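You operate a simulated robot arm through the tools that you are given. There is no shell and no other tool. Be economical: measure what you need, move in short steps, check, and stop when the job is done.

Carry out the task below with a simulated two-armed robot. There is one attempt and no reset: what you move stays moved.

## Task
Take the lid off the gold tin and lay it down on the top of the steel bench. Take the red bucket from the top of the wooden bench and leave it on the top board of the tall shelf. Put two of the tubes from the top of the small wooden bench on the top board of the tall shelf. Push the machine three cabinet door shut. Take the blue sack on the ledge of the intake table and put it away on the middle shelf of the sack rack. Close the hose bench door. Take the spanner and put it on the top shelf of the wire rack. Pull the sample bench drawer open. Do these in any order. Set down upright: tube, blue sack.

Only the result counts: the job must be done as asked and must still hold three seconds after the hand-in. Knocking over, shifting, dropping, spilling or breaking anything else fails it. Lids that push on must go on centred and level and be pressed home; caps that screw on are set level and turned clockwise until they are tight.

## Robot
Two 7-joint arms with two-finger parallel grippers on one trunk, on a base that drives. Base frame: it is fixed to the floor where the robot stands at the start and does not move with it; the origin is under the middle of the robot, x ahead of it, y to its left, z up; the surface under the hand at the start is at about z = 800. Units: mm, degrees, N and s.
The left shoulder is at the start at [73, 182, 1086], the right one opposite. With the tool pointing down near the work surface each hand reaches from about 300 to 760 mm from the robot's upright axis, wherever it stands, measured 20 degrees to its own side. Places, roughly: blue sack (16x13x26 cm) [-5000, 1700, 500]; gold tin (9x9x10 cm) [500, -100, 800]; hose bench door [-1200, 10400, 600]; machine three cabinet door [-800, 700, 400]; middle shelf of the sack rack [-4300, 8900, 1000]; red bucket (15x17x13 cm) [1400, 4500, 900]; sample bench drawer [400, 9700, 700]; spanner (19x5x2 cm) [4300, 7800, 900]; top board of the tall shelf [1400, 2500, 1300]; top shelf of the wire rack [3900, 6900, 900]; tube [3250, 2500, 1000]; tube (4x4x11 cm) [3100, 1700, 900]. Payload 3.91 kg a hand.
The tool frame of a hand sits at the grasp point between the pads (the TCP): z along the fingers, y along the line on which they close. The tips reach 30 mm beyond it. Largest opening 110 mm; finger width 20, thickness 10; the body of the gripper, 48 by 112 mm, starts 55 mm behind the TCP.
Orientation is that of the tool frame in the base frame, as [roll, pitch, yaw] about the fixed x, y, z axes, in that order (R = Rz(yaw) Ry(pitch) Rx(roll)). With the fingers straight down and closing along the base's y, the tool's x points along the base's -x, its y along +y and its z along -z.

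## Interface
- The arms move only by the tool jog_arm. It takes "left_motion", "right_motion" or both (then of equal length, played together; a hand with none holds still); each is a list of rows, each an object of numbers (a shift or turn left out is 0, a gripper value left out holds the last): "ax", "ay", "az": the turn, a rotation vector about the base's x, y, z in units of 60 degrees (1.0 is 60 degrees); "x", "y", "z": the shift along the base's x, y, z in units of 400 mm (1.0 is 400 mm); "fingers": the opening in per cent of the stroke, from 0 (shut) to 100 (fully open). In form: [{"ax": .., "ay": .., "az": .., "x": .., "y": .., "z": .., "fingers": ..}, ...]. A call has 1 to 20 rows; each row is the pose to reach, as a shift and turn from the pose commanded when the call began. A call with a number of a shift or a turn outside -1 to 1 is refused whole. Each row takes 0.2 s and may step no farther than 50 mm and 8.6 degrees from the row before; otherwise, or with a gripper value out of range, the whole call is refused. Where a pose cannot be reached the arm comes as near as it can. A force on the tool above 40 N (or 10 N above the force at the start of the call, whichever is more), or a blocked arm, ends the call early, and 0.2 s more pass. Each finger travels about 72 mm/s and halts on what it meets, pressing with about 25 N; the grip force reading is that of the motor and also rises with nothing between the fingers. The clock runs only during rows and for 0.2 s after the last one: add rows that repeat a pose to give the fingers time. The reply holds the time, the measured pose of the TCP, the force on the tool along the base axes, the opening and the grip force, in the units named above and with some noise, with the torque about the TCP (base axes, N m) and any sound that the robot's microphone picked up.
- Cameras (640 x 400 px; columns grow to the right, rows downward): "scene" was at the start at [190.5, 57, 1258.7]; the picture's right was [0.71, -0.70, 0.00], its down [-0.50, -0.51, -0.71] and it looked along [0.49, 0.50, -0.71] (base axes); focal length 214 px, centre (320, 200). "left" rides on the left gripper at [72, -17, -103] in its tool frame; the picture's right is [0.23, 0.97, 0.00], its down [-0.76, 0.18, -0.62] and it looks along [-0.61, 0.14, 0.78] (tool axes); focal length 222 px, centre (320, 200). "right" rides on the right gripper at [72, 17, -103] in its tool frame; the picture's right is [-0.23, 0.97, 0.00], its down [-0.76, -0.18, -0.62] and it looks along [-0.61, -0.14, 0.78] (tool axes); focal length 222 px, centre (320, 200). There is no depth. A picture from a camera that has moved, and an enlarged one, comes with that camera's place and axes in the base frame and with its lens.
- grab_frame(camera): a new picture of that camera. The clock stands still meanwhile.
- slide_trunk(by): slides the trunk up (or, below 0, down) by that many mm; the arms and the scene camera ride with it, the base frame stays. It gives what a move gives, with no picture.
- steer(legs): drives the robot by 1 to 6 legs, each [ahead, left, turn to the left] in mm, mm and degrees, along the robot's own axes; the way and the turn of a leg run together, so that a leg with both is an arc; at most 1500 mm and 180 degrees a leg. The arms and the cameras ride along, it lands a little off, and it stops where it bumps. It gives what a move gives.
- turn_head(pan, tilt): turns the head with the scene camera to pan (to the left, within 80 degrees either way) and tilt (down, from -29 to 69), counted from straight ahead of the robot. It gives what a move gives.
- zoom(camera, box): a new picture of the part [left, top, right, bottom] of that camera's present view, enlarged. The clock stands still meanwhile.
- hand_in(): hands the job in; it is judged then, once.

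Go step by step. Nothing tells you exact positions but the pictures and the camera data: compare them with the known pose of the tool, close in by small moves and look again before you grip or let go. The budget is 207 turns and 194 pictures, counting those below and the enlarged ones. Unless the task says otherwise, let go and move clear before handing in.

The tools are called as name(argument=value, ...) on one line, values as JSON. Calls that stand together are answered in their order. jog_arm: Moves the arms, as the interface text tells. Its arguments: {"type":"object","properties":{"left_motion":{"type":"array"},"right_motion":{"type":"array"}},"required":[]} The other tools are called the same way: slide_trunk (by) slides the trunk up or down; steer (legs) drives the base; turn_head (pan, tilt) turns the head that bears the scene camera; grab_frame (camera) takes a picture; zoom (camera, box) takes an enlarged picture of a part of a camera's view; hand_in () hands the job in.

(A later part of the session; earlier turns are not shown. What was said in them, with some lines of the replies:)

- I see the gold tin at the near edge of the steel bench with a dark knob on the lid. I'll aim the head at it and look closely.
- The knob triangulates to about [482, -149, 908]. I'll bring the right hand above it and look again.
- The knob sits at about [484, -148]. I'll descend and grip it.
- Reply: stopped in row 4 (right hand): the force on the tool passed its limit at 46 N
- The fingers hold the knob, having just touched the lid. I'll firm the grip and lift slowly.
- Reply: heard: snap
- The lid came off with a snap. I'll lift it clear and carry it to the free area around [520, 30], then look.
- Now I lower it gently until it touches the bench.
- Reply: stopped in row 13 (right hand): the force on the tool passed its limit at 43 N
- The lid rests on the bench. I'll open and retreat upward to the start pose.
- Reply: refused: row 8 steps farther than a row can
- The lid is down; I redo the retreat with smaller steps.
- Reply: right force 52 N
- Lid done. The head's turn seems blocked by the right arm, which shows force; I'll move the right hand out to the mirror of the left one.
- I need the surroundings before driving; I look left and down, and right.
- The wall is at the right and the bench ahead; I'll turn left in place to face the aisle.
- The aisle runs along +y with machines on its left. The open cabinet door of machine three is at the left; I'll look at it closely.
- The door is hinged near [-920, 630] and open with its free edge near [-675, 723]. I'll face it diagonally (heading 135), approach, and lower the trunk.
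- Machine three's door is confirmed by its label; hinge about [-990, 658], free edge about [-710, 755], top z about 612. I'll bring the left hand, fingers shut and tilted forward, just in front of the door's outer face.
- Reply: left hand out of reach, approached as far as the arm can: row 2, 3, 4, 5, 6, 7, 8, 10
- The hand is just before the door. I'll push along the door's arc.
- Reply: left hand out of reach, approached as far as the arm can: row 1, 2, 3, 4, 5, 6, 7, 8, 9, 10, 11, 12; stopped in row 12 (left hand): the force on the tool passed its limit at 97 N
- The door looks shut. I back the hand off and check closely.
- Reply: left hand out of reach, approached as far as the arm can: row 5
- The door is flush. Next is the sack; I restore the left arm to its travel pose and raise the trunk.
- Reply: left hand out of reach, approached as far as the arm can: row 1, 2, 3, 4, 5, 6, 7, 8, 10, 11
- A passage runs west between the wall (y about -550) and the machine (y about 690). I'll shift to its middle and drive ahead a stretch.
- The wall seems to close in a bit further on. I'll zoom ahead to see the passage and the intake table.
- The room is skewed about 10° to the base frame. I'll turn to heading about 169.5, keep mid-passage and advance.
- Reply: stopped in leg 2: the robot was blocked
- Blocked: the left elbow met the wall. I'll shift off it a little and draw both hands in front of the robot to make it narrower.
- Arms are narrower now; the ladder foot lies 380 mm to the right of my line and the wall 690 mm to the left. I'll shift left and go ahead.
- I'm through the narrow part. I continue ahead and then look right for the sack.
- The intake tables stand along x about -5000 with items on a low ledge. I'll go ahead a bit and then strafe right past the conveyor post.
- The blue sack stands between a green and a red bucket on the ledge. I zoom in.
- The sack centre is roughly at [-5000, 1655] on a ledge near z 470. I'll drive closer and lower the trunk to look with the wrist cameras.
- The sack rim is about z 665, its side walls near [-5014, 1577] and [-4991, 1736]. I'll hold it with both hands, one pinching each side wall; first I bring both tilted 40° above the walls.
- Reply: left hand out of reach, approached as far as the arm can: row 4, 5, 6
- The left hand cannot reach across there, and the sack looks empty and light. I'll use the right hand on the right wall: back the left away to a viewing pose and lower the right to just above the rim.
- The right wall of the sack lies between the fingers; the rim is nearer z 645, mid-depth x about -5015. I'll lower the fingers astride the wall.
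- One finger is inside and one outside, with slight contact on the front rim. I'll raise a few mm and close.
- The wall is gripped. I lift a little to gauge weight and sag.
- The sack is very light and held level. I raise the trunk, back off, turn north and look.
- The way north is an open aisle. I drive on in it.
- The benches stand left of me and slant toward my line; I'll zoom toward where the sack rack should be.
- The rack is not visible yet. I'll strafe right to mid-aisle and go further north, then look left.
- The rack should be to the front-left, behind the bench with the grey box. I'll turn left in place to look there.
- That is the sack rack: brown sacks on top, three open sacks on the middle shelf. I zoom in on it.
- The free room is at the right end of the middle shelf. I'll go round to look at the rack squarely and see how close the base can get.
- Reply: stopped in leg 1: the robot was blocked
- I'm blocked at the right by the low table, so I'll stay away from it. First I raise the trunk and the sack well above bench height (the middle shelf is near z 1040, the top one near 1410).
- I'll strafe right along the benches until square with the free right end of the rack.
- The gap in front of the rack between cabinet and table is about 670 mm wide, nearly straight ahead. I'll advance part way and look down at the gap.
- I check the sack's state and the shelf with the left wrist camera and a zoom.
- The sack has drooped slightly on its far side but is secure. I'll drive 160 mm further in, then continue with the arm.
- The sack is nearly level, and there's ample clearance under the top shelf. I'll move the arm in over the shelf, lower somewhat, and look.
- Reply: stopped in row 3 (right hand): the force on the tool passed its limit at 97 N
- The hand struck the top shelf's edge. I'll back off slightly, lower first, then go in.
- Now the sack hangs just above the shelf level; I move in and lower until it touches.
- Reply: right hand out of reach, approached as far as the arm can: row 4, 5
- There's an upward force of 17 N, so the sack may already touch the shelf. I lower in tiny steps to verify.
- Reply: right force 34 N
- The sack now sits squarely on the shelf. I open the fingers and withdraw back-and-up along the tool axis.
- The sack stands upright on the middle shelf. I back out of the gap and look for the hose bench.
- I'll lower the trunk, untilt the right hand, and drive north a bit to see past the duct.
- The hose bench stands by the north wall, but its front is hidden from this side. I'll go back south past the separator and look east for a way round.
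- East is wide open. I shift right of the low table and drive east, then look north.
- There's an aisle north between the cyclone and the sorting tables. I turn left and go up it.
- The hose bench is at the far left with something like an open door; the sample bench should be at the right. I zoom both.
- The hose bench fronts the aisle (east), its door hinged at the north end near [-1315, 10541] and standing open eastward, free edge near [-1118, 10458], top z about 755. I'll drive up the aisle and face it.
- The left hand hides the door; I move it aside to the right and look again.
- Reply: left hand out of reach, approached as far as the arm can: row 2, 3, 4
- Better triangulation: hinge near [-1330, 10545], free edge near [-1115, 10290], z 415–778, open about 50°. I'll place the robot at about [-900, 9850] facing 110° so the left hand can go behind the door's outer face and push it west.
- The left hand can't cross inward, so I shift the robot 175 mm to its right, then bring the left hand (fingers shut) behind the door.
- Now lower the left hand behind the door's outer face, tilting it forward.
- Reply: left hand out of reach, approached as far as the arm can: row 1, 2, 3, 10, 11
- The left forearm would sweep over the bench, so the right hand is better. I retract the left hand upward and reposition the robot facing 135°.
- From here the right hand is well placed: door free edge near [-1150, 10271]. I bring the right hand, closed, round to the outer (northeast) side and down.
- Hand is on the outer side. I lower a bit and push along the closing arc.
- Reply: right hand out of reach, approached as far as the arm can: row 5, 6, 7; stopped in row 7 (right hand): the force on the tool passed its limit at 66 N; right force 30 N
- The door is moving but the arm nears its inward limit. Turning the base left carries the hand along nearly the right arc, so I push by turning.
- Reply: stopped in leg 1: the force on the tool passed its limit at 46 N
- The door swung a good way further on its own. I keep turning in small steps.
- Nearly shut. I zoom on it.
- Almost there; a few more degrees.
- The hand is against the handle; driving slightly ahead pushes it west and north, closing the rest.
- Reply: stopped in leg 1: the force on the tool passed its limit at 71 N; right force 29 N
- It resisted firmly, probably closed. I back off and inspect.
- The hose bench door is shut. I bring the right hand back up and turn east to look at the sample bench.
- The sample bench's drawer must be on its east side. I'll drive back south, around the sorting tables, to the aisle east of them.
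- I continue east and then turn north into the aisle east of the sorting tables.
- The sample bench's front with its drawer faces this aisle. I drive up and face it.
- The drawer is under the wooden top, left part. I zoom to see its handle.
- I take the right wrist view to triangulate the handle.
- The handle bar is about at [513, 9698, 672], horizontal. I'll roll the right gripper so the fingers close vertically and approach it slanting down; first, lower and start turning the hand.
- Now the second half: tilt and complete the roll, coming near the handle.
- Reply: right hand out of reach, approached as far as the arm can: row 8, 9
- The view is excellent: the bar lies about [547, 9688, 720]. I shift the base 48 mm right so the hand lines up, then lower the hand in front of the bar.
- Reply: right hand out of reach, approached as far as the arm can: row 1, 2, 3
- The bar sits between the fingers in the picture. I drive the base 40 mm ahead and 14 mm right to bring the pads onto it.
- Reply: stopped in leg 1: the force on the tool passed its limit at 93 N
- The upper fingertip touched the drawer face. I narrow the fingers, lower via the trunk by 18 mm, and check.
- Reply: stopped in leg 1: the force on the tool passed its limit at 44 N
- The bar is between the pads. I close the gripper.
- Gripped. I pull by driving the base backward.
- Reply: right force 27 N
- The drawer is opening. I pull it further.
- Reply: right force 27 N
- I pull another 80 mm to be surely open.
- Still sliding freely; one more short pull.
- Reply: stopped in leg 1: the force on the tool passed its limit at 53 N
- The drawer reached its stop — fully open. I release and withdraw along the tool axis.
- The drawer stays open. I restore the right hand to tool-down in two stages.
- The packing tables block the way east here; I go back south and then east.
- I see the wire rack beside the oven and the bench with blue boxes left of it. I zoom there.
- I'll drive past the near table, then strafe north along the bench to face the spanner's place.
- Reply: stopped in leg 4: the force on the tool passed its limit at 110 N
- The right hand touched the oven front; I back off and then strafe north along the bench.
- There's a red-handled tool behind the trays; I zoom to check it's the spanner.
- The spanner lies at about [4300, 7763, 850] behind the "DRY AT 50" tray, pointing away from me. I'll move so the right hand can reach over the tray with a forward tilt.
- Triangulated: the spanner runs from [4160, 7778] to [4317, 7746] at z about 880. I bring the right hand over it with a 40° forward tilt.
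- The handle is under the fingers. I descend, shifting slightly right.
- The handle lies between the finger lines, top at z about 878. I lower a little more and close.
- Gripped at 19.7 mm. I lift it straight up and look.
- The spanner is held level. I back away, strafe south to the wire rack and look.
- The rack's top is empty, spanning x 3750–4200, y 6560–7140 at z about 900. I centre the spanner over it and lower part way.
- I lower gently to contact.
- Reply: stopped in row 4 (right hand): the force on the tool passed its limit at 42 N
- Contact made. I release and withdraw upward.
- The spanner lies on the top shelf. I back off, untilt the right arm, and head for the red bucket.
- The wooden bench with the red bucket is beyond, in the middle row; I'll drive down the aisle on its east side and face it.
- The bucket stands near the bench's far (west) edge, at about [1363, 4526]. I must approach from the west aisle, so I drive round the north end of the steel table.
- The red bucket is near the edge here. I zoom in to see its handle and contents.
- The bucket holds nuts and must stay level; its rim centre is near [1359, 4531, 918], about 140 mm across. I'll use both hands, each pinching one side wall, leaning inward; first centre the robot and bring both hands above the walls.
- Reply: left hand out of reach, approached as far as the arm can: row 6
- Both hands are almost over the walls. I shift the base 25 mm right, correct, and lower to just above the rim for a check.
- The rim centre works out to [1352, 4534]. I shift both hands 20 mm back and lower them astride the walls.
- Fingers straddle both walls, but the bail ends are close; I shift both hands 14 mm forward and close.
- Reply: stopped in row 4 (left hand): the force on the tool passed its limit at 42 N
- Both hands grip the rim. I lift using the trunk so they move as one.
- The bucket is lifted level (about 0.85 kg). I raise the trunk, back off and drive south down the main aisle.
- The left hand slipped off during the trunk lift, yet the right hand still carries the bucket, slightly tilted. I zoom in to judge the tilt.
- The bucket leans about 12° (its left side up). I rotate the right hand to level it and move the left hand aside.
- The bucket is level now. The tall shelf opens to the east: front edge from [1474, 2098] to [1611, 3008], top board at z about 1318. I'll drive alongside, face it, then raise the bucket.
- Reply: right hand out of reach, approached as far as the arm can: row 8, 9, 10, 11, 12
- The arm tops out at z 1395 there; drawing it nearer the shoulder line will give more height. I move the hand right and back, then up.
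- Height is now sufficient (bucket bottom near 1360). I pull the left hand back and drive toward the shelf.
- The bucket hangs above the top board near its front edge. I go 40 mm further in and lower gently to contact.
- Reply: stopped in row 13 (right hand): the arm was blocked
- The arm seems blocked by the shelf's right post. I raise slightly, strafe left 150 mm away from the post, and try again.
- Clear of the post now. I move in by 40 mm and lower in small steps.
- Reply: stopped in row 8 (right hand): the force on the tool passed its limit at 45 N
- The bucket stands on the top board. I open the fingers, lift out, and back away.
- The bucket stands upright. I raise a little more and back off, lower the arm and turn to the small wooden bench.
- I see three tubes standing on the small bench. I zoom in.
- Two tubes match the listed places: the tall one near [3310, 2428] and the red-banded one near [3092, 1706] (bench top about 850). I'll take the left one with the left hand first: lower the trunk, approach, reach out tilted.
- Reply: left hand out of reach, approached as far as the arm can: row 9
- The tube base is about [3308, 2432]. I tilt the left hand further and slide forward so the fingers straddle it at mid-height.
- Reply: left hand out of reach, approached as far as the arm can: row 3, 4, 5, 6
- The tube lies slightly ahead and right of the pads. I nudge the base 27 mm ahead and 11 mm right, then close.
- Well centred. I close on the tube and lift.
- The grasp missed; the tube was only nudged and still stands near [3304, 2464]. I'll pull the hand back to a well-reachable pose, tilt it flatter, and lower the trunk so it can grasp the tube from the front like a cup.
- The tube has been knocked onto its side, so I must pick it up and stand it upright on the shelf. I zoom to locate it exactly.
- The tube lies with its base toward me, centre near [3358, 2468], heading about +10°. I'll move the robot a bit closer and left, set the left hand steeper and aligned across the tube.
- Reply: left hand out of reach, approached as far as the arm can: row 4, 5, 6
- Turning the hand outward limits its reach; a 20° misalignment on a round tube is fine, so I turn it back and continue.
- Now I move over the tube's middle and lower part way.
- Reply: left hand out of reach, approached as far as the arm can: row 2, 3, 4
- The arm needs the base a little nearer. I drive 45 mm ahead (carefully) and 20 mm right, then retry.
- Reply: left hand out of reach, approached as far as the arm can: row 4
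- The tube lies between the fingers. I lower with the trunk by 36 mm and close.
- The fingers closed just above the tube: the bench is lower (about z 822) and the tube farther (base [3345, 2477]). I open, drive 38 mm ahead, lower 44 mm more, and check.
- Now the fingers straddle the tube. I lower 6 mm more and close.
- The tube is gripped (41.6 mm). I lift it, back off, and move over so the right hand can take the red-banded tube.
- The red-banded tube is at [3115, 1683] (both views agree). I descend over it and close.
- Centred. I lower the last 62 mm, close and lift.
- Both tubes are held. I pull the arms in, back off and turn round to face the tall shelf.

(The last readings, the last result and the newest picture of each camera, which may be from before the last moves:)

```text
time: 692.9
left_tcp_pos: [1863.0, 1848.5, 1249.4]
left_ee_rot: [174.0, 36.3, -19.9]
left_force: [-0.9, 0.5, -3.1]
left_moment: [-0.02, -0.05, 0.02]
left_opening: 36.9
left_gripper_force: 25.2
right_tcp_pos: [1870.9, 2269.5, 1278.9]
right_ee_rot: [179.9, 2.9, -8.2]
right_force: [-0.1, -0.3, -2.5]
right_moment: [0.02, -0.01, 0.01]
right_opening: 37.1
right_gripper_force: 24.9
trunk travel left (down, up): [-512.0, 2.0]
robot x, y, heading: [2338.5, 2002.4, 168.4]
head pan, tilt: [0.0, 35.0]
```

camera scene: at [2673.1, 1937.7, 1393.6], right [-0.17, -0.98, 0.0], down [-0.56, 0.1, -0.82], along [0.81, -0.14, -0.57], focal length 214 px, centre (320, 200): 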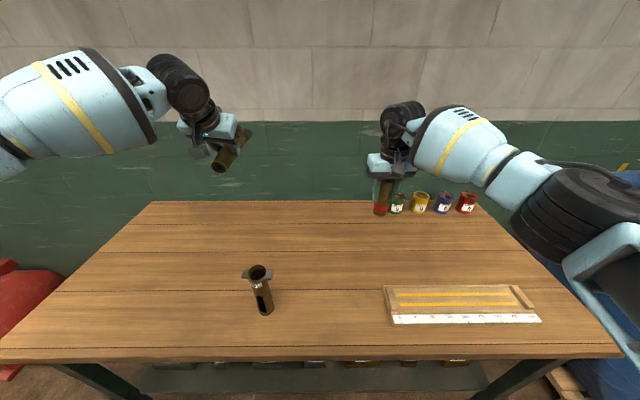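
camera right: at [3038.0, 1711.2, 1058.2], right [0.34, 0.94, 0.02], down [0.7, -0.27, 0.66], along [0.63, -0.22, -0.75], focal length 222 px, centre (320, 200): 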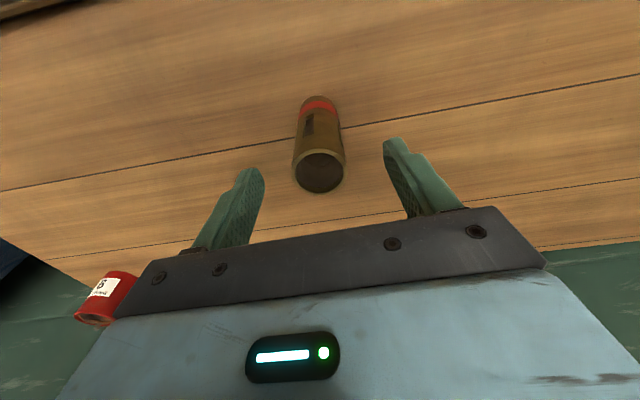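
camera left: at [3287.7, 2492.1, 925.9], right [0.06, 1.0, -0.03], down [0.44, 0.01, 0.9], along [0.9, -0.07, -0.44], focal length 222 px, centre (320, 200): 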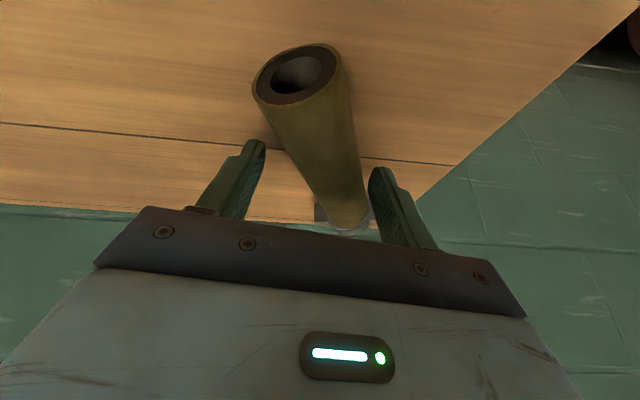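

I raise the right tube and start turning the left hand so its tube comes upright (about 78° to go, in two stages).

jog_arm(left_motion=[{"ax": 0.045, "ay": 0.125, "z": 0.02}, {"ax": 0.091, "ay": 0.25, "z": 0.05}, {"ax": 0.137, "ay": 0.376, "z": 0.08}, {"ax": 0.182, "ay": 0.5, "z": 0.11}, {"ax": 0.228, "ay": 0.627, "z": 0.14}], right_motion=[{"x": 0.05, "y": -0.01, "z": 0.07}, {"x": 0.05, "y": -0.01, "z": 0.15}, {"x": 0.05, "y": -0.01, "z": 0.23}, {"x": 0.05, "y": -0.01, "z": 0.3}, {"x": 0.05, "y": -0.01, "z": 0.36}])

jog_arm(left_motion=[{"ax": 0.044, "ay": 0.121, "z": 0.02}, {"ax": 0.088, "ay": 0.241, "z": 0.05}, {"ax": 0.131, "ay": 0.362, "z": 0.08}, {"ax": 0.175, "ay": 0.483, "z": 0.1}, {"ax": 0.219, "ay": 0.603, "z": 0.12}])

turn_head(pan=10, tilt=25)

grab_frame(camera="scene")

```text
time: 694.1
left_tcp_pos: [1864.7, 1847.8, 1308.3]
left_ee_rot: [174.7, 76.6, -19.3]
left_force: [0.1, 0.1, -2.9]
left_moment: [-0.04, -0.06, -0.01]
left_opening: 36.6
left_gripper_force: 25.3
right_tcp_pos: [1890.5, 2264.7, 1426.2]
right_ee_rot: [180.0, 3.1, -8.2]
right_force: [-0.2, 0.3, -2.3]
right_moment: [-0.03, -0.03, 0.01]
right_opening: 36.8
right_gripper_force: 25.4
trunk travel left (down, up): [-512.0, 2.0]
robot x, y, heading: [2334.5, 1999.1, 168.9]
head pan, tilt: [0.0, 35.0]
```

```text
time: 695.3
left_tcp_pos: [1862.7, 1848.0, 1354.0]
left_ee_rot: [-6.1, 65.0, 159.8]
left_force: [-0.3, -0.1, -2.3]
left_moment: [-0.03, -0.04, 0.01]
left_opening: 36.7
left_gripper_force: 25.5
left hand out of reach, approached as far as the arm can: row 1, 2, 3, 4
right_tcp_pos: [1890.6, 2265.6, 1426.6]
right_ee_rot: [179.9, 3.1, -8.2]
right_force: [-0.6, -0.5, -2.0]
right_moment: [0.01, -0.02, 0.0]
right_opening: 37.0
right_gripper_force: 24.8
trunk travel left (down, up): [-512.0, 2.0]
robot x, y, heading: [2339.2, 1999.4, 168.9]
head pan, tilt: [0.0, 35.0]
```

```text
time: 696.0
left_tcp_pos: [1864.4, 1849.3, 1355.6]
left_ee_rot: [-6.0, 65.1, 160.0]
left_force: [0.5, -0.2, -2.5]
left_moment: [0.02, -0.09, 0.02]
left_opening: 36.7
left_gripper_force: 25.5
right_tcp_pos: [1891.0, 2266.2, 1426.6]
right_ee_rot: [179.9, 3.1, -8.3]
right_force: [0.5, 0.6, -2.0]
right_moment: [0.0, -0.06, -0.01]
right_opening: 36.8
right_gripper_force: 24.9
trunk travel left (down, up): [-512.0, 2.0]
robot x, y, heading: [2338.7, 1995.3, 168.9]
head pan, tilt: [10.0, 25.0]
```

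```text
17 pictures are left
camera scene: at [2234.7, 2000.7, 1475.3], right [0.02, 1.0, 0.0], down [0.42, -0.01, -0.91], along [-0.91, 0.02, -0.42], focal length 214 px, centre (320, 200)
```

scene: 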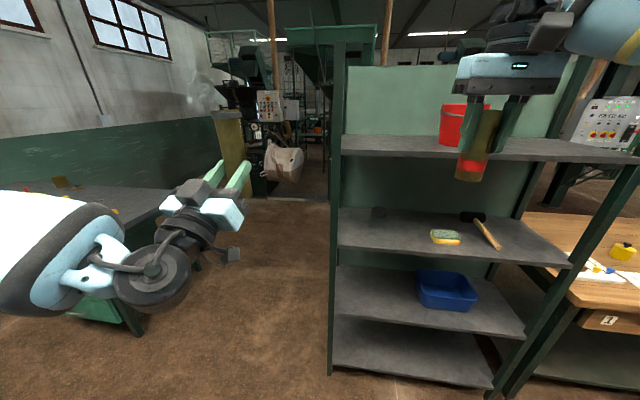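

Both tubes are upright in the hands. I raise the left one a bit, then move in so both come over the top board on either side of the bucket.

jog_arm(left_motion=[{"z": 0.06}, {"z": 0.12}])

steer(legs=[[0, 0, 2.5], [0, -347, 0], [330, 0, 0]])

turn_head(pan=0, tilt=15)

grab_frame(camera="scene")

```text
time: 696.6
left_tcp_pos: [1862.8, 1849.0, 1402.9]
left_ee_rot: [-6.1, 65.0, 160.0]
left_force: [0.1, 0.1, -1.4]
left_moment: [-0.02, -0.06, -0.02]
left_opening: 36.7
left_gripper_force: 24.8
right_tcp_pos: [1891.1, 2267.5, 1426.2]
right_ee_rot: [179.9, 3.1, -8.2]
right_force: [0.1, -0.3, -1.4]
right_moment: [0.01, -0.02, -0.02]
right_opening: 37.0
right_gripper_force: 25.2
trunk travel left (down, up): [-512.0, 2.0]
robot x, y, heading: [2331.4, 1993.0, 168.9]
head pan, tilt: [10.0, 25.0]
```

```text
time: 702.3
left_tcp_pos: [1594.9, 2215.8, 1404.4]
left_ee_rot: [-6.0, 64.9, 162.1]
left_force: [0.2, -0.3, -2.9]
left_moment: [-0.04, -0.1, -0.02]
left_opening: 36.7
left_gripper_force: 25.0
right_tcp_pos: [1608.2, 2634.0, 1427.7]
right_ee_rot: [179.9, 3.2, -6.3]
right_force: [-0.2, 0.6, -2.6]
right_moment: [0.03, -0.03, 0.03]
right_opening: 37.0
right_gripper_force: 24.5
trunk travel left (down, up): [-512.0, 2.0]
robot x, y, heading: [2064.3, 2378.2, 170.8]
head pan, tilt: [10.0, 25.0]
```

```text
time: 703.0
left_tcp_pos: [1593.2, 2216.5, 1403.7]
left_ee_rot: [-6.2, 65.0, 161.9]
left_force: [0.4, 0.0, -2.4]
left_moment: [-0.01, -0.06, -0.02]
left_opening: 36.8
left_gripper_force: 24.8
right_tcp_pos: [1605.6, 2635.5, 1426.6]
right_ee_rot: [179.9, 3.1, -6.1]
right_force: [0.0, 0.7, -1.6]
right_moment: [0.01, -0.05, -0.01]
right_opening: 36.9
right_gripper_force: 24.4
trunk travel left (down, up): [-512.0, 2.0]
robot x, y, heading: [2062.2, 2381.6, 170.9]
head pan, tilt: [0.0, 15.0]
```

```text
16 pictures are left
camera scene: at [1959.3, 2397.6, 1491.5], right [0.16, 0.99, 0.0], down [0.26, -0.04, -0.97], along [-0.95, 0.15, -0.26], focal length 214 px, centre (320, 200)
```

scene: 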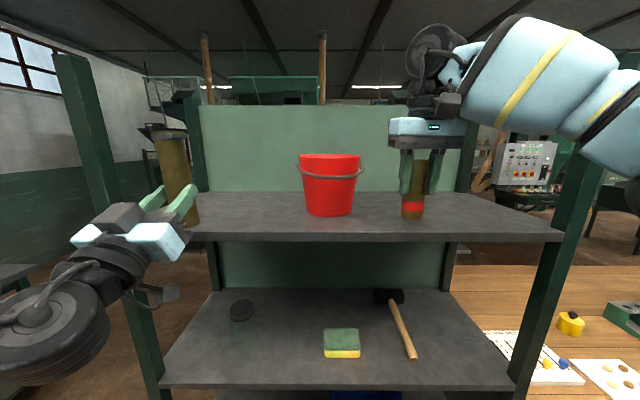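

Both tubes hang just in front of the board, well spaced. I advance 107 mm.

steer(legs=[[107, 0, 0]])

jog_arm(right_motion=[{"z": -0.04}, {"z": -0.08}, {"z": -0.095}, {"z": -0.11}, {"z": -0.12}, {"z": -0.13}, {"z": -0.14}, {"z": -0.15}, {"z": -0.16}, {"z": -0.17}, {"z": -0.18}, {"z": -0.19}])

grab_frame(camera="scene")

```text
time: 704.2
left_tcp_pos: [1493.0, 2232.5, 1404.6]
left_ee_rot: [-6.0, 64.9, 162.1]
left_force: [0.3, -1.1, -2.6]
left_moment: [-0.02, -0.06, 0.02]
left_opening: 36.6
left_gripper_force: 25.2
right_tcp_pos: [1506.3, 2650.3, 1429.6]
right_ee_rot: [179.9, 3.3, -6.2]
right_force: [0.4, -0.5, -2.4]
right_moment: [0.0, -0.03, 0.01]
right_opening: 37.0
right_gripper_force: 24.5
trunk travel left (down, up): [-512.0, 2.0]
robot x, y, heading: [1962.4, 2396.2, 170.7]
head pan, tilt: [0.0, 15.0]
```

```text
time: 705.5
left_tcp_pos: [1493.6, 2232.0, 1402.2]
left_ee_rot: [-6.2, 65.0, 161.8]
left_force: [-0.3, -0.1, -2.6]
left_moment: [0.0, -0.04, -0.01]
left_opening: 36.8
left_gripper_force: 25.3
right_tcp_pos: [1508.0, 2651.5, 1385.4]
right_ee_rot: [179.6, 4.0, -6.4]
right_force: [4.0, 1.4, 17.1]
right_moment: [0.23, -0.37, 0.06]
right_opening: 36.9
right_gripper_force: 25.6
trunk travel left (down, up): [-512.0, 2.0]
robot x, y, heading: [1957.4, 2398.6, 171.0]
head pan, tilt: [0.0, 15.0]
stopped in row 6 (right hand): the force on the tool passed its limit at 43 N (the readings are from after the stop); the commanded pose is now the measured one
```

```text
15 pictures are left
camera scene: at [1860.0, 2413.5, 1491.6], right [0.16, 0.99, 0.0], down [0.25, -0.04, -0.97], along [-0.95, 0.15, -0.26], focal length 214 px, centre (320, 200)
```

scene: 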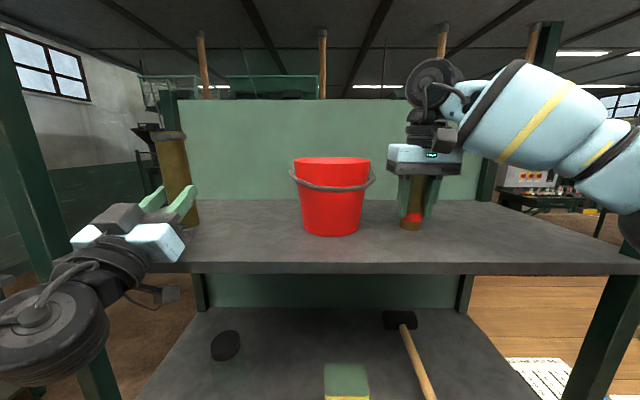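

The red tube stands on the board. I release it and lift the right hand clear.

jog_arm(right_motion=[{"fingers": 45}, {"fingers": 60}, {"fingers": 60}, {"z": 0.06}, {"z": 0.12}, {"z": 0.18}, {"z": 0.24}])

jog_arm(left_motion=[{"z": -0.03}, {"z": -0.05}, {"z": -0.06}, {"z": -0.07}, {"z": -0.08}, {"z": -0.09}])

grab_frame(camera="scene")

zoom(camera="scene", box=[80, 100, 260, 300])

```text
time: 707.1
left_tcp_pos: [1492.1, 2231.4, 1402.9]
left_ee_rot: [-6.2, 64.9, 161.8]
left_force: [0.2, -0.5, -1.8]
left_moment: [-0.03, -0.03, -0.01]
left_opening: 36.7
left_gripper_force: 24.9
right_tcp_pos: [1506.0, 2649.3, 1479.5]
right_ee_rot: [179.7, 3.8, -6.2]
right_force: [0.5, -0.9, 0.6]
right_moment: [0.0, 0.02, -0.04]
right_opening: 65.9
right_gripper_force: 0.1
trunk travel left (down, up): [-512.0, 2.0]
robot x, y, heading: [1962.4, 2398.1, 170.9]
head pan, tilt: [0.0, 15.0]
```

```text
time: 707.9
left_tcp_pos: [1496.5, 2234.1, 1389.7]
left_ee_rot: [-5.1, 63.4, 163.0]
left_force: [9.4, -0.5, 16.5]
left_moment: [-1.26, -1.48, 0.58]
left_opening: 36.7
left_gripper_force: 25.4
right_tcp_pos: [1508.3, 2652.5, 1478.8]
right_ee_rot: [179.6, 3.9, -6.3]
right_force: [-0.1, -0.8, -0.3]
right_moment: [0.0, 0.01, -0.01]
right_opening: 66.1
right_gripper_force: 0.0
trunk travel left (down, up): [-512.0, 2.0]
robot x, y, heading: [1960.3, 2398.7, 170.8]
head pan, tilt: [0.0, 15.0]
stopped in row 4 (left hand): the force on the tool passed its limit at 44 N (the readings are from after the stop); the commanded pose is now the measured one
```

```text
14 pictures are left
camera scene: at [1861.3, 2414.5, 1491.8], right [0.16, 0.99, 0.0], down [0.25, -0.04, -0.97], along [-0.95, 0.15, -0.26], focal length 214 px, centre (320, 200)
```

scene: 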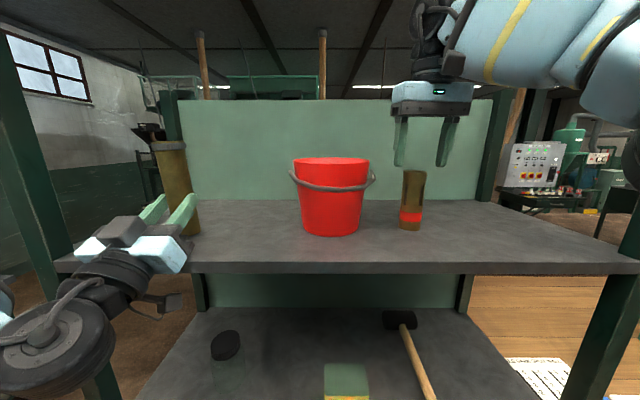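

```text
2.00 times, centred on (170, 200) of scene
camera zoom: at [1861.3, 2414.5, 1491.8], right [0.16, 0.99, 0.0], down [0.25, -0.04, -0.97], along [-0.95, 0.15, -0.26], focal length 429 px, centre (620, 200)
```

zoom: 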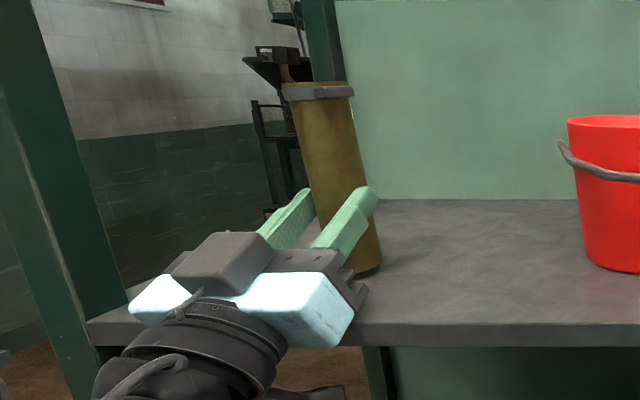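

The red tube stands well. The left hand's camera seems to be touching the board's front edge; the tube base is still some 25 mm up. I raise slightly, back the base 24 mm, and lower again.

jog_arm(left_motion=[{"z": 0.04}])

steer(legs=[[-24, 0, 0]])

jog_arm(left_motion=[{"z": -0.03, "ax": 0.015, "ay": 0.02}, {"z": -0.05, "ax": 0.025, "ay": 0.03}, {"z": -0.065, "ax": 0.03, "ay": 0.03}, {"z": -0.08, "ax": 0.03, "ay": 0.03}, {"z": -0.095, "ax": 0.03, "ay": 0.03}, {"z": -0.11, "ax": 0.03, "ay": 0.03}, {"z": -0.125, "ax": 0.03, "ay": 0.03}])

zoom(camera="scene", box=[80, 100, 260, 300])

```text
time: 708.3
left_tcp_pos: [1489.3, 2233.1, 1398.8]
left_ee_rot: [-5.6, 64.3, 162.5]
left_force: [-0.5, 0.2, -2.2]
left_moment: [-0.01, -0.04, -0.02]
left_opening: 37.0
left_gripper_force: 24.8
right_tcp_pos: [1502.7, 2650.9, 1477.3]
right_ee_rot: [179.7, 3.6, -6.2]
right_force: [0.1, -0.2, -0.4]
right_moment: [0.0, 0.0, 0.02]
right_opening: 65.9
right_gripper_force: 0.0
trunk travel left (down, up): [-512.0, 2.0]
robot x, y, heading: [1963.1, 2396.8, 170.8]
head pan, tilt: [0.0, 15.0]
```

```text
time: 709.1
left_tcp_pos: [1509.8, 2228.7, 1398.4]
left_ee_rot: [-5.6, 64.3, 162.6]
left_force: [-0.5, -0.1, -2.1]
left_moment: [0.01, 0.0, 0.02]
left_opening: 36.7
left_gripper_force: 25.4
right_tcp_pos: [1521.7, 2650.0, 1474.4]
right_ee_rot: [179.6, 3.4, -6.3]
right_force: [-0.3, -0.6, -0.3]
right_moment: [-0.02, -0.04, 0.01]
right_opening: 66.2
right_gripper_force: 0.0
trunk travel left (down, up): [-512.0, 2.0]
robot x, y, heading: [1986.1, 2390.9, 170.7]
head pan, tilt: [0.0, 15.0]
```

```text
time: 710.1
left_tcp_pos: [1519.0, 2228.7, 1382.3]
left_ee_rot: [-6.9, 59.8, 161.6]
left_force: [9.0, -1.7, 15.8]
left_moment: [-1.11, -1.0, 0.46]
left_opening: 36.9
left_gripper_force: 25.1
right_tcp_pos: [1529.9, 2648.9, 1479.0]
right_ee_rot: [179.6, 3.7, -6.3]
right_force: [0.5, 0.2, -0.2]
right_moment: [-0.02, 0.0, 0.02]
right_opening: 66.0
right_gripper_force: 0.1
trunk travel left (down, up): [-512.0, 2.0]
robot x, y, heading: [1985.7, 2396.1, 170.9]
head pan, tilt: [0.0, 15.0]
stopped in row 4 (left hand): the force on the tool passed its limit at 47 N (the readings are from after the stop); the commanded pose is now the measured one
```

```text
2.00 times, centred on (170, 200) of scene
camera zoom: at [1883.6, 2410.5, 1491.8], right [0.16, 0.99, 0.0], down [0.25, -0.04, -0.97], along [-0.95, 0.15, -0.26], focal length 429 px, centre (620, 200)
```

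zoom: 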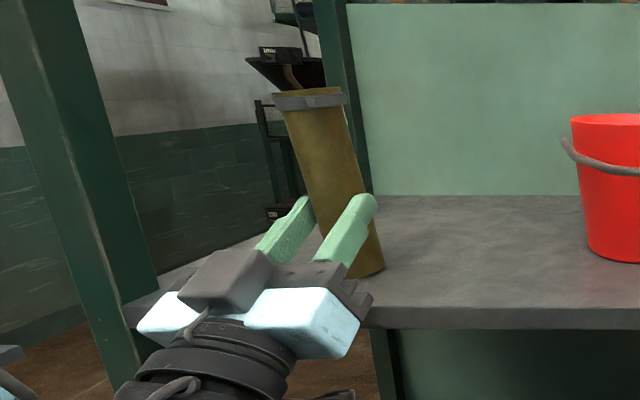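

Something of the hand still touches the board. I look through the left wrist camera.

grab_frame(camera="left")

```text
11 pictures are left
camera left: at [1576.9, 2240.1, 1269.5], right [-0.32, -0.91, -0.26], down [0.86, -0.39, 0.34], along [-0.41, -0.11, 0.91], focal length 222 px, centre (320, 200)
```

left: 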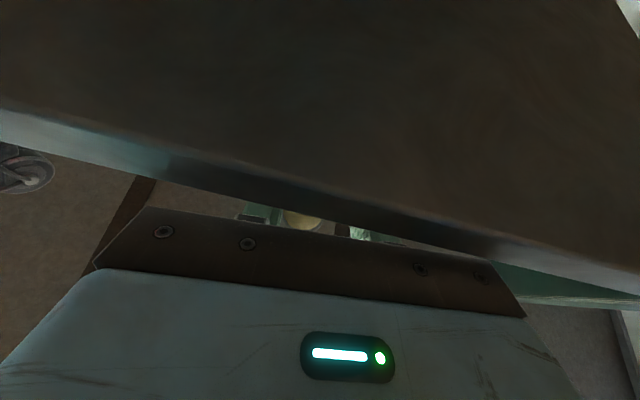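

The gripper body's south corner meets the board's front edge. I raise, turn the hand square to the edge and correct the tube's lean, back off 14 mm more, and lower again.

jog_arm(left_motion=[{"z": 0.05}, {"z": 0.07, "ax": -0.05, "ay": -0.02, "az": 0.055}, {"z": 0.07, "ax": -0.1, "ay": -0.04, "az": 0.11}, {"z": 0.07, "ax": -0.144, "ay": -0.061, "az": 0.16}])

steer(legs=[[-10, 0, 0]])

jog_arm(left_motion=[{"z": -0.04}, {"z": -0.07}, {"z": -0.085}, {"z": -0.1}, {"z": -0.115}, {"z": -0.13}, {"z": -0.145}, {"z": -0.16}, {"z": -0.17}])

zoom(camera="scene", box=[80, 100, 260, 300])

```text
time: 711.1
left_tcp_pos: [1515.4, 2229.6, 1408.3]
left_ee_rot: [10.8, 65.1, -172.9]
left_force: [0.0, -0.3, -1.2]
left_moment: [-0.01, -0.03, 0.01]
left_opening: 36.7
left_gripper_force: 25.0
right_tcp_pos: [1526.6, 2649.7, 1477.8]
right_ee_rot: [179.5, 3.7, -6.2]
right_force: [0.0, 0.5, -0.7]
right_moment: [0.02, 0.01, 0.01]
right_opening: 65.9
right_gripper_force: 0.1
trunk travel left (down, up): [-512.0, 2.0]
robot x, y, heading: [1982.6, 2395.1, 171.0]
head pan, tilt: [0.0, 15.0]
```

```text
time: 711.8
left_tcp_pos: [1522.8, 2227.2, 1406.4]
left_ee_rot: [10.8, 65.3, -172.9]
left_force: [-0.1, 0.5, -3.4]
left_moment: [-0.01, -0.03, 0.0]
left_opening: 36.7
left_gripper_force: 24.7
right_tcp_pos: [1533.3, 2646.6, 1475.7]
right_ee_rot: [179.6, 3.5, -6.3]
right_force: [-0.7, -0.3, -0.1]
right_moment: [-0.01, 0.01, -0.03]
right_opening: 66.3
right_gripper_force: 0.0
trunk travel left (down, up): [-512.0, 2.0]
robot x, y, heading: [1989.4, 2393.5, 170.8]
head pan, tilt: [0.0, 15.0]
```

```text
time: 713.4
left_tcp_pos: [1526.9, 2227.1, 1358.7]
left_ee_rot: [9.0, 64.0, -174.8]
left_force: [5.9, 1.3, 12.2]
left_moment: [0.46, -0.7, -0.16]
left_opening: 36.5
left_gripper_force: 24.8
right_tcp_pos: [1537.8, 2647.2, 1477.0]
right_ee_rot: [179.5, 3.6, -6.3]
right_force: [0.6, -1.1, -0.8]
right_moment: [-0.02, 0.0, 0.0]
right_opening: 66.0
right_gripper_force: 0.1
trunk travel left (down, up): [-512.0, 2.0]
robot x, y, heading: [1994.1, 2390.3, 170.8]
head pan, tilt: [0.0, 15.0]
stopped in row 7 (left hand): the force on the tool passed its limit at 43 N (the readings are from after the stop); the commanded pose is now the measured one
```

```text
2.00 times, centred on (170, 200) of scene
camera zoom: at [1891.4, 2409.0, 1491.5], right [0.16, 0.99, 0.0], down [0.25, -0.04, -0.97], along [-0.95, 0.15, -0.26], focal length 429 px, centre (620, 200)
```

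zoom: 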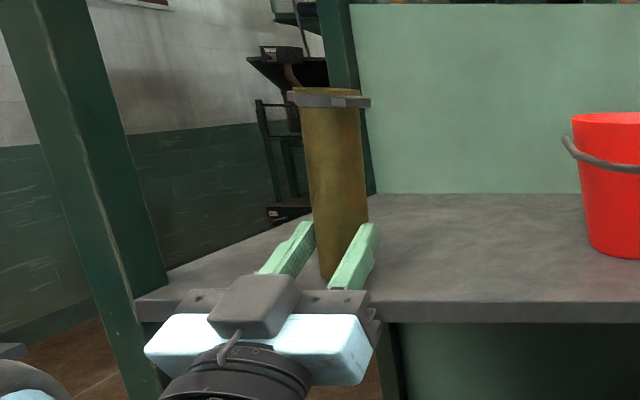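

The tube's base now rests on the board. I reduce its slight lean, then release gently.

jog_arm(left_motion=[{"z": 0.01, "ax": 0.03}, {"z": 0.01, "ax": 0.06, "ay": -0.01}, {"z": 0.003, "ax": 0.06, "ay": -0.01}, {"z": 0.003, "ax": 0.06, "ay": -0.01, "fingers": 38}, {"z": 0.003, "ax": 0.06, "ay": -0.01, "fingers": 45}, {"z": 0.003, "ax": 0.06, "ay": -0.01, "fingers": 55}, {"z": 0.003, "ax": 0.06, "ay": -0.01, "fingers": 60}])

zoom(camera="scene", box=[80, 100, 260, 300])

```text
time: 715.0
left_tcp_pos: [1525.7, 2226.4, 1357.9]
left_ee_rot: [1.1, 65.1, 178.2]
left_force: [-0.3, -1.4, 2.5]
left_moment: [0.13, -0.16, -0.1]
left_opening: 65.6
left_gripper_force: 0.0
right_tcp_pos: [1536.6, 2646.1, 1478.7]
right_ee_rot: [179.7, 3.8, -6.3]
right_force: [0.2, 0.8, 0.1]
right_moment: [0.02, 0.01, 0.0]
right_opening: 65.8
right_gripper_force: 0.0
trunk travel left (down, up): [-512.0, 2.0]
robot x, y, heading: [1994.1, 2393.3, 170.7]
head pan, tilt: [0.0, 15.0]
```

```text
2.00 times, centred on (170, 200) of scene
camera zoom: at [1890.4, 2408.6, 1491.7], right [0.16, 0.99, 0.0], down [0.26, -0.04, -0.97], along [-0.95, 0.15, -0.26], focal length 429 px, centre (620, 200)
```

zoom: 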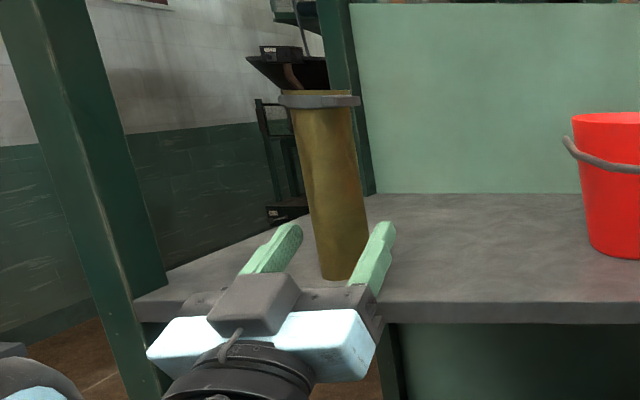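

The tube stands free between the open fingers. I back straight out.

steer(legs=[[-60, 0, 0], [-260, 0, 0]])

grab_frame(camera="scene")

```text
time: 717.4
left_tcp_pos: [1841.3, 2172.8, 1357.8]
left_ee_rot: [1.2, 65.1, 178.6]
left_force: [-0.3, 0.0, -0.6]
left_moment: [0.02, -0.02, 0.03]
left_opening: 66.1
left_gripper_force: 0.1
right_tcp_pos: [1850.8, 2594.6, 1476.2]
right_ee_rot: [179.6, 3.6, -6.1]
right_force: [0.4, -0.5, 0.8]
right_moment: [0.02, 0.0, -0.02]
right_opening: 65.9
right_gripper_force: 0.1
trunk travel left (down, up): [-512.0, 2.0]
robot x, y, heading: [2308.9, 2338.7, 170.8]
head pan, tilt: [0.0, 15.0]
```

```text
8 pictures are left
camera scene: at [2205.5, 2357.8, 1491.4], right [0.15, 0.99, 0.0], down [0.26, -0.04, -0.97], along [-0.95, 0.15, -0.26], focal length 214 px, centre (320, 200)
```

scene: 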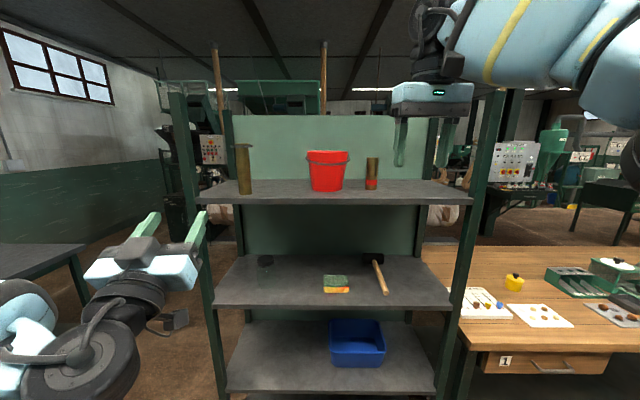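

Bucket and both tubes stand on the top board. One zoom to confirm they are upright.

zoom(camera="scene", box=[200, 120, 420, 220])

```text
2.91 times, centred on (310, 170) of scene
camera zoom: at [2205.5, 2357.8, 1491.4], right [0.15, 0.99, 0.0], down [0.26, -0.04, -0.97], along [-0.95, 0.15, -0.26], focal length 624 px, centre (349, 287)
```

zoom: 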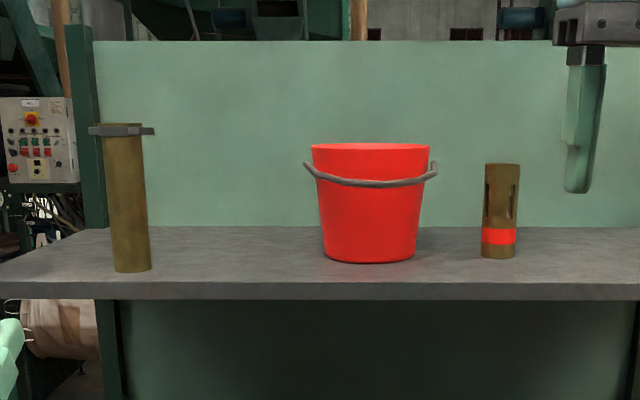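

All the jobs are done and the hands are clear. I hand in.

hand_in()

```text
The job is handed in.
```

I handed the job in with all eight tasks done; whether it passes was not reported back. These points may matter:

- **Tall tube:** I knocked it over on the small bench at my first try to grip it. I then picked it up, and it now stands upright on the top board of the tall shelf.
- **Choice of tubes:** I took the two nearest the listed positions, the tall one and the red-banded one. The tall one measured longer than the listed 11 cm, and a third upright cylinder marked "31" stayed on the bench.
- **Red bucket:** My left hand lost its grip during the lift, so the bucket was carried by one hand at about a 12° lean for a stretch. Pictures during the carry still showed the nuts inside, and it stands upright on the top board.
- **Bumps:** The robot touched a low table, a wall, the oven front and the sack rack's top shelf edge. I saw nothing move, but I did not check each one closely.

The last zoom showed the bucket and both tubes upright on the shelf. I checked the lid, both doors, the drawer, the sack and the spanner by picture as each was finished and did not go back to them.
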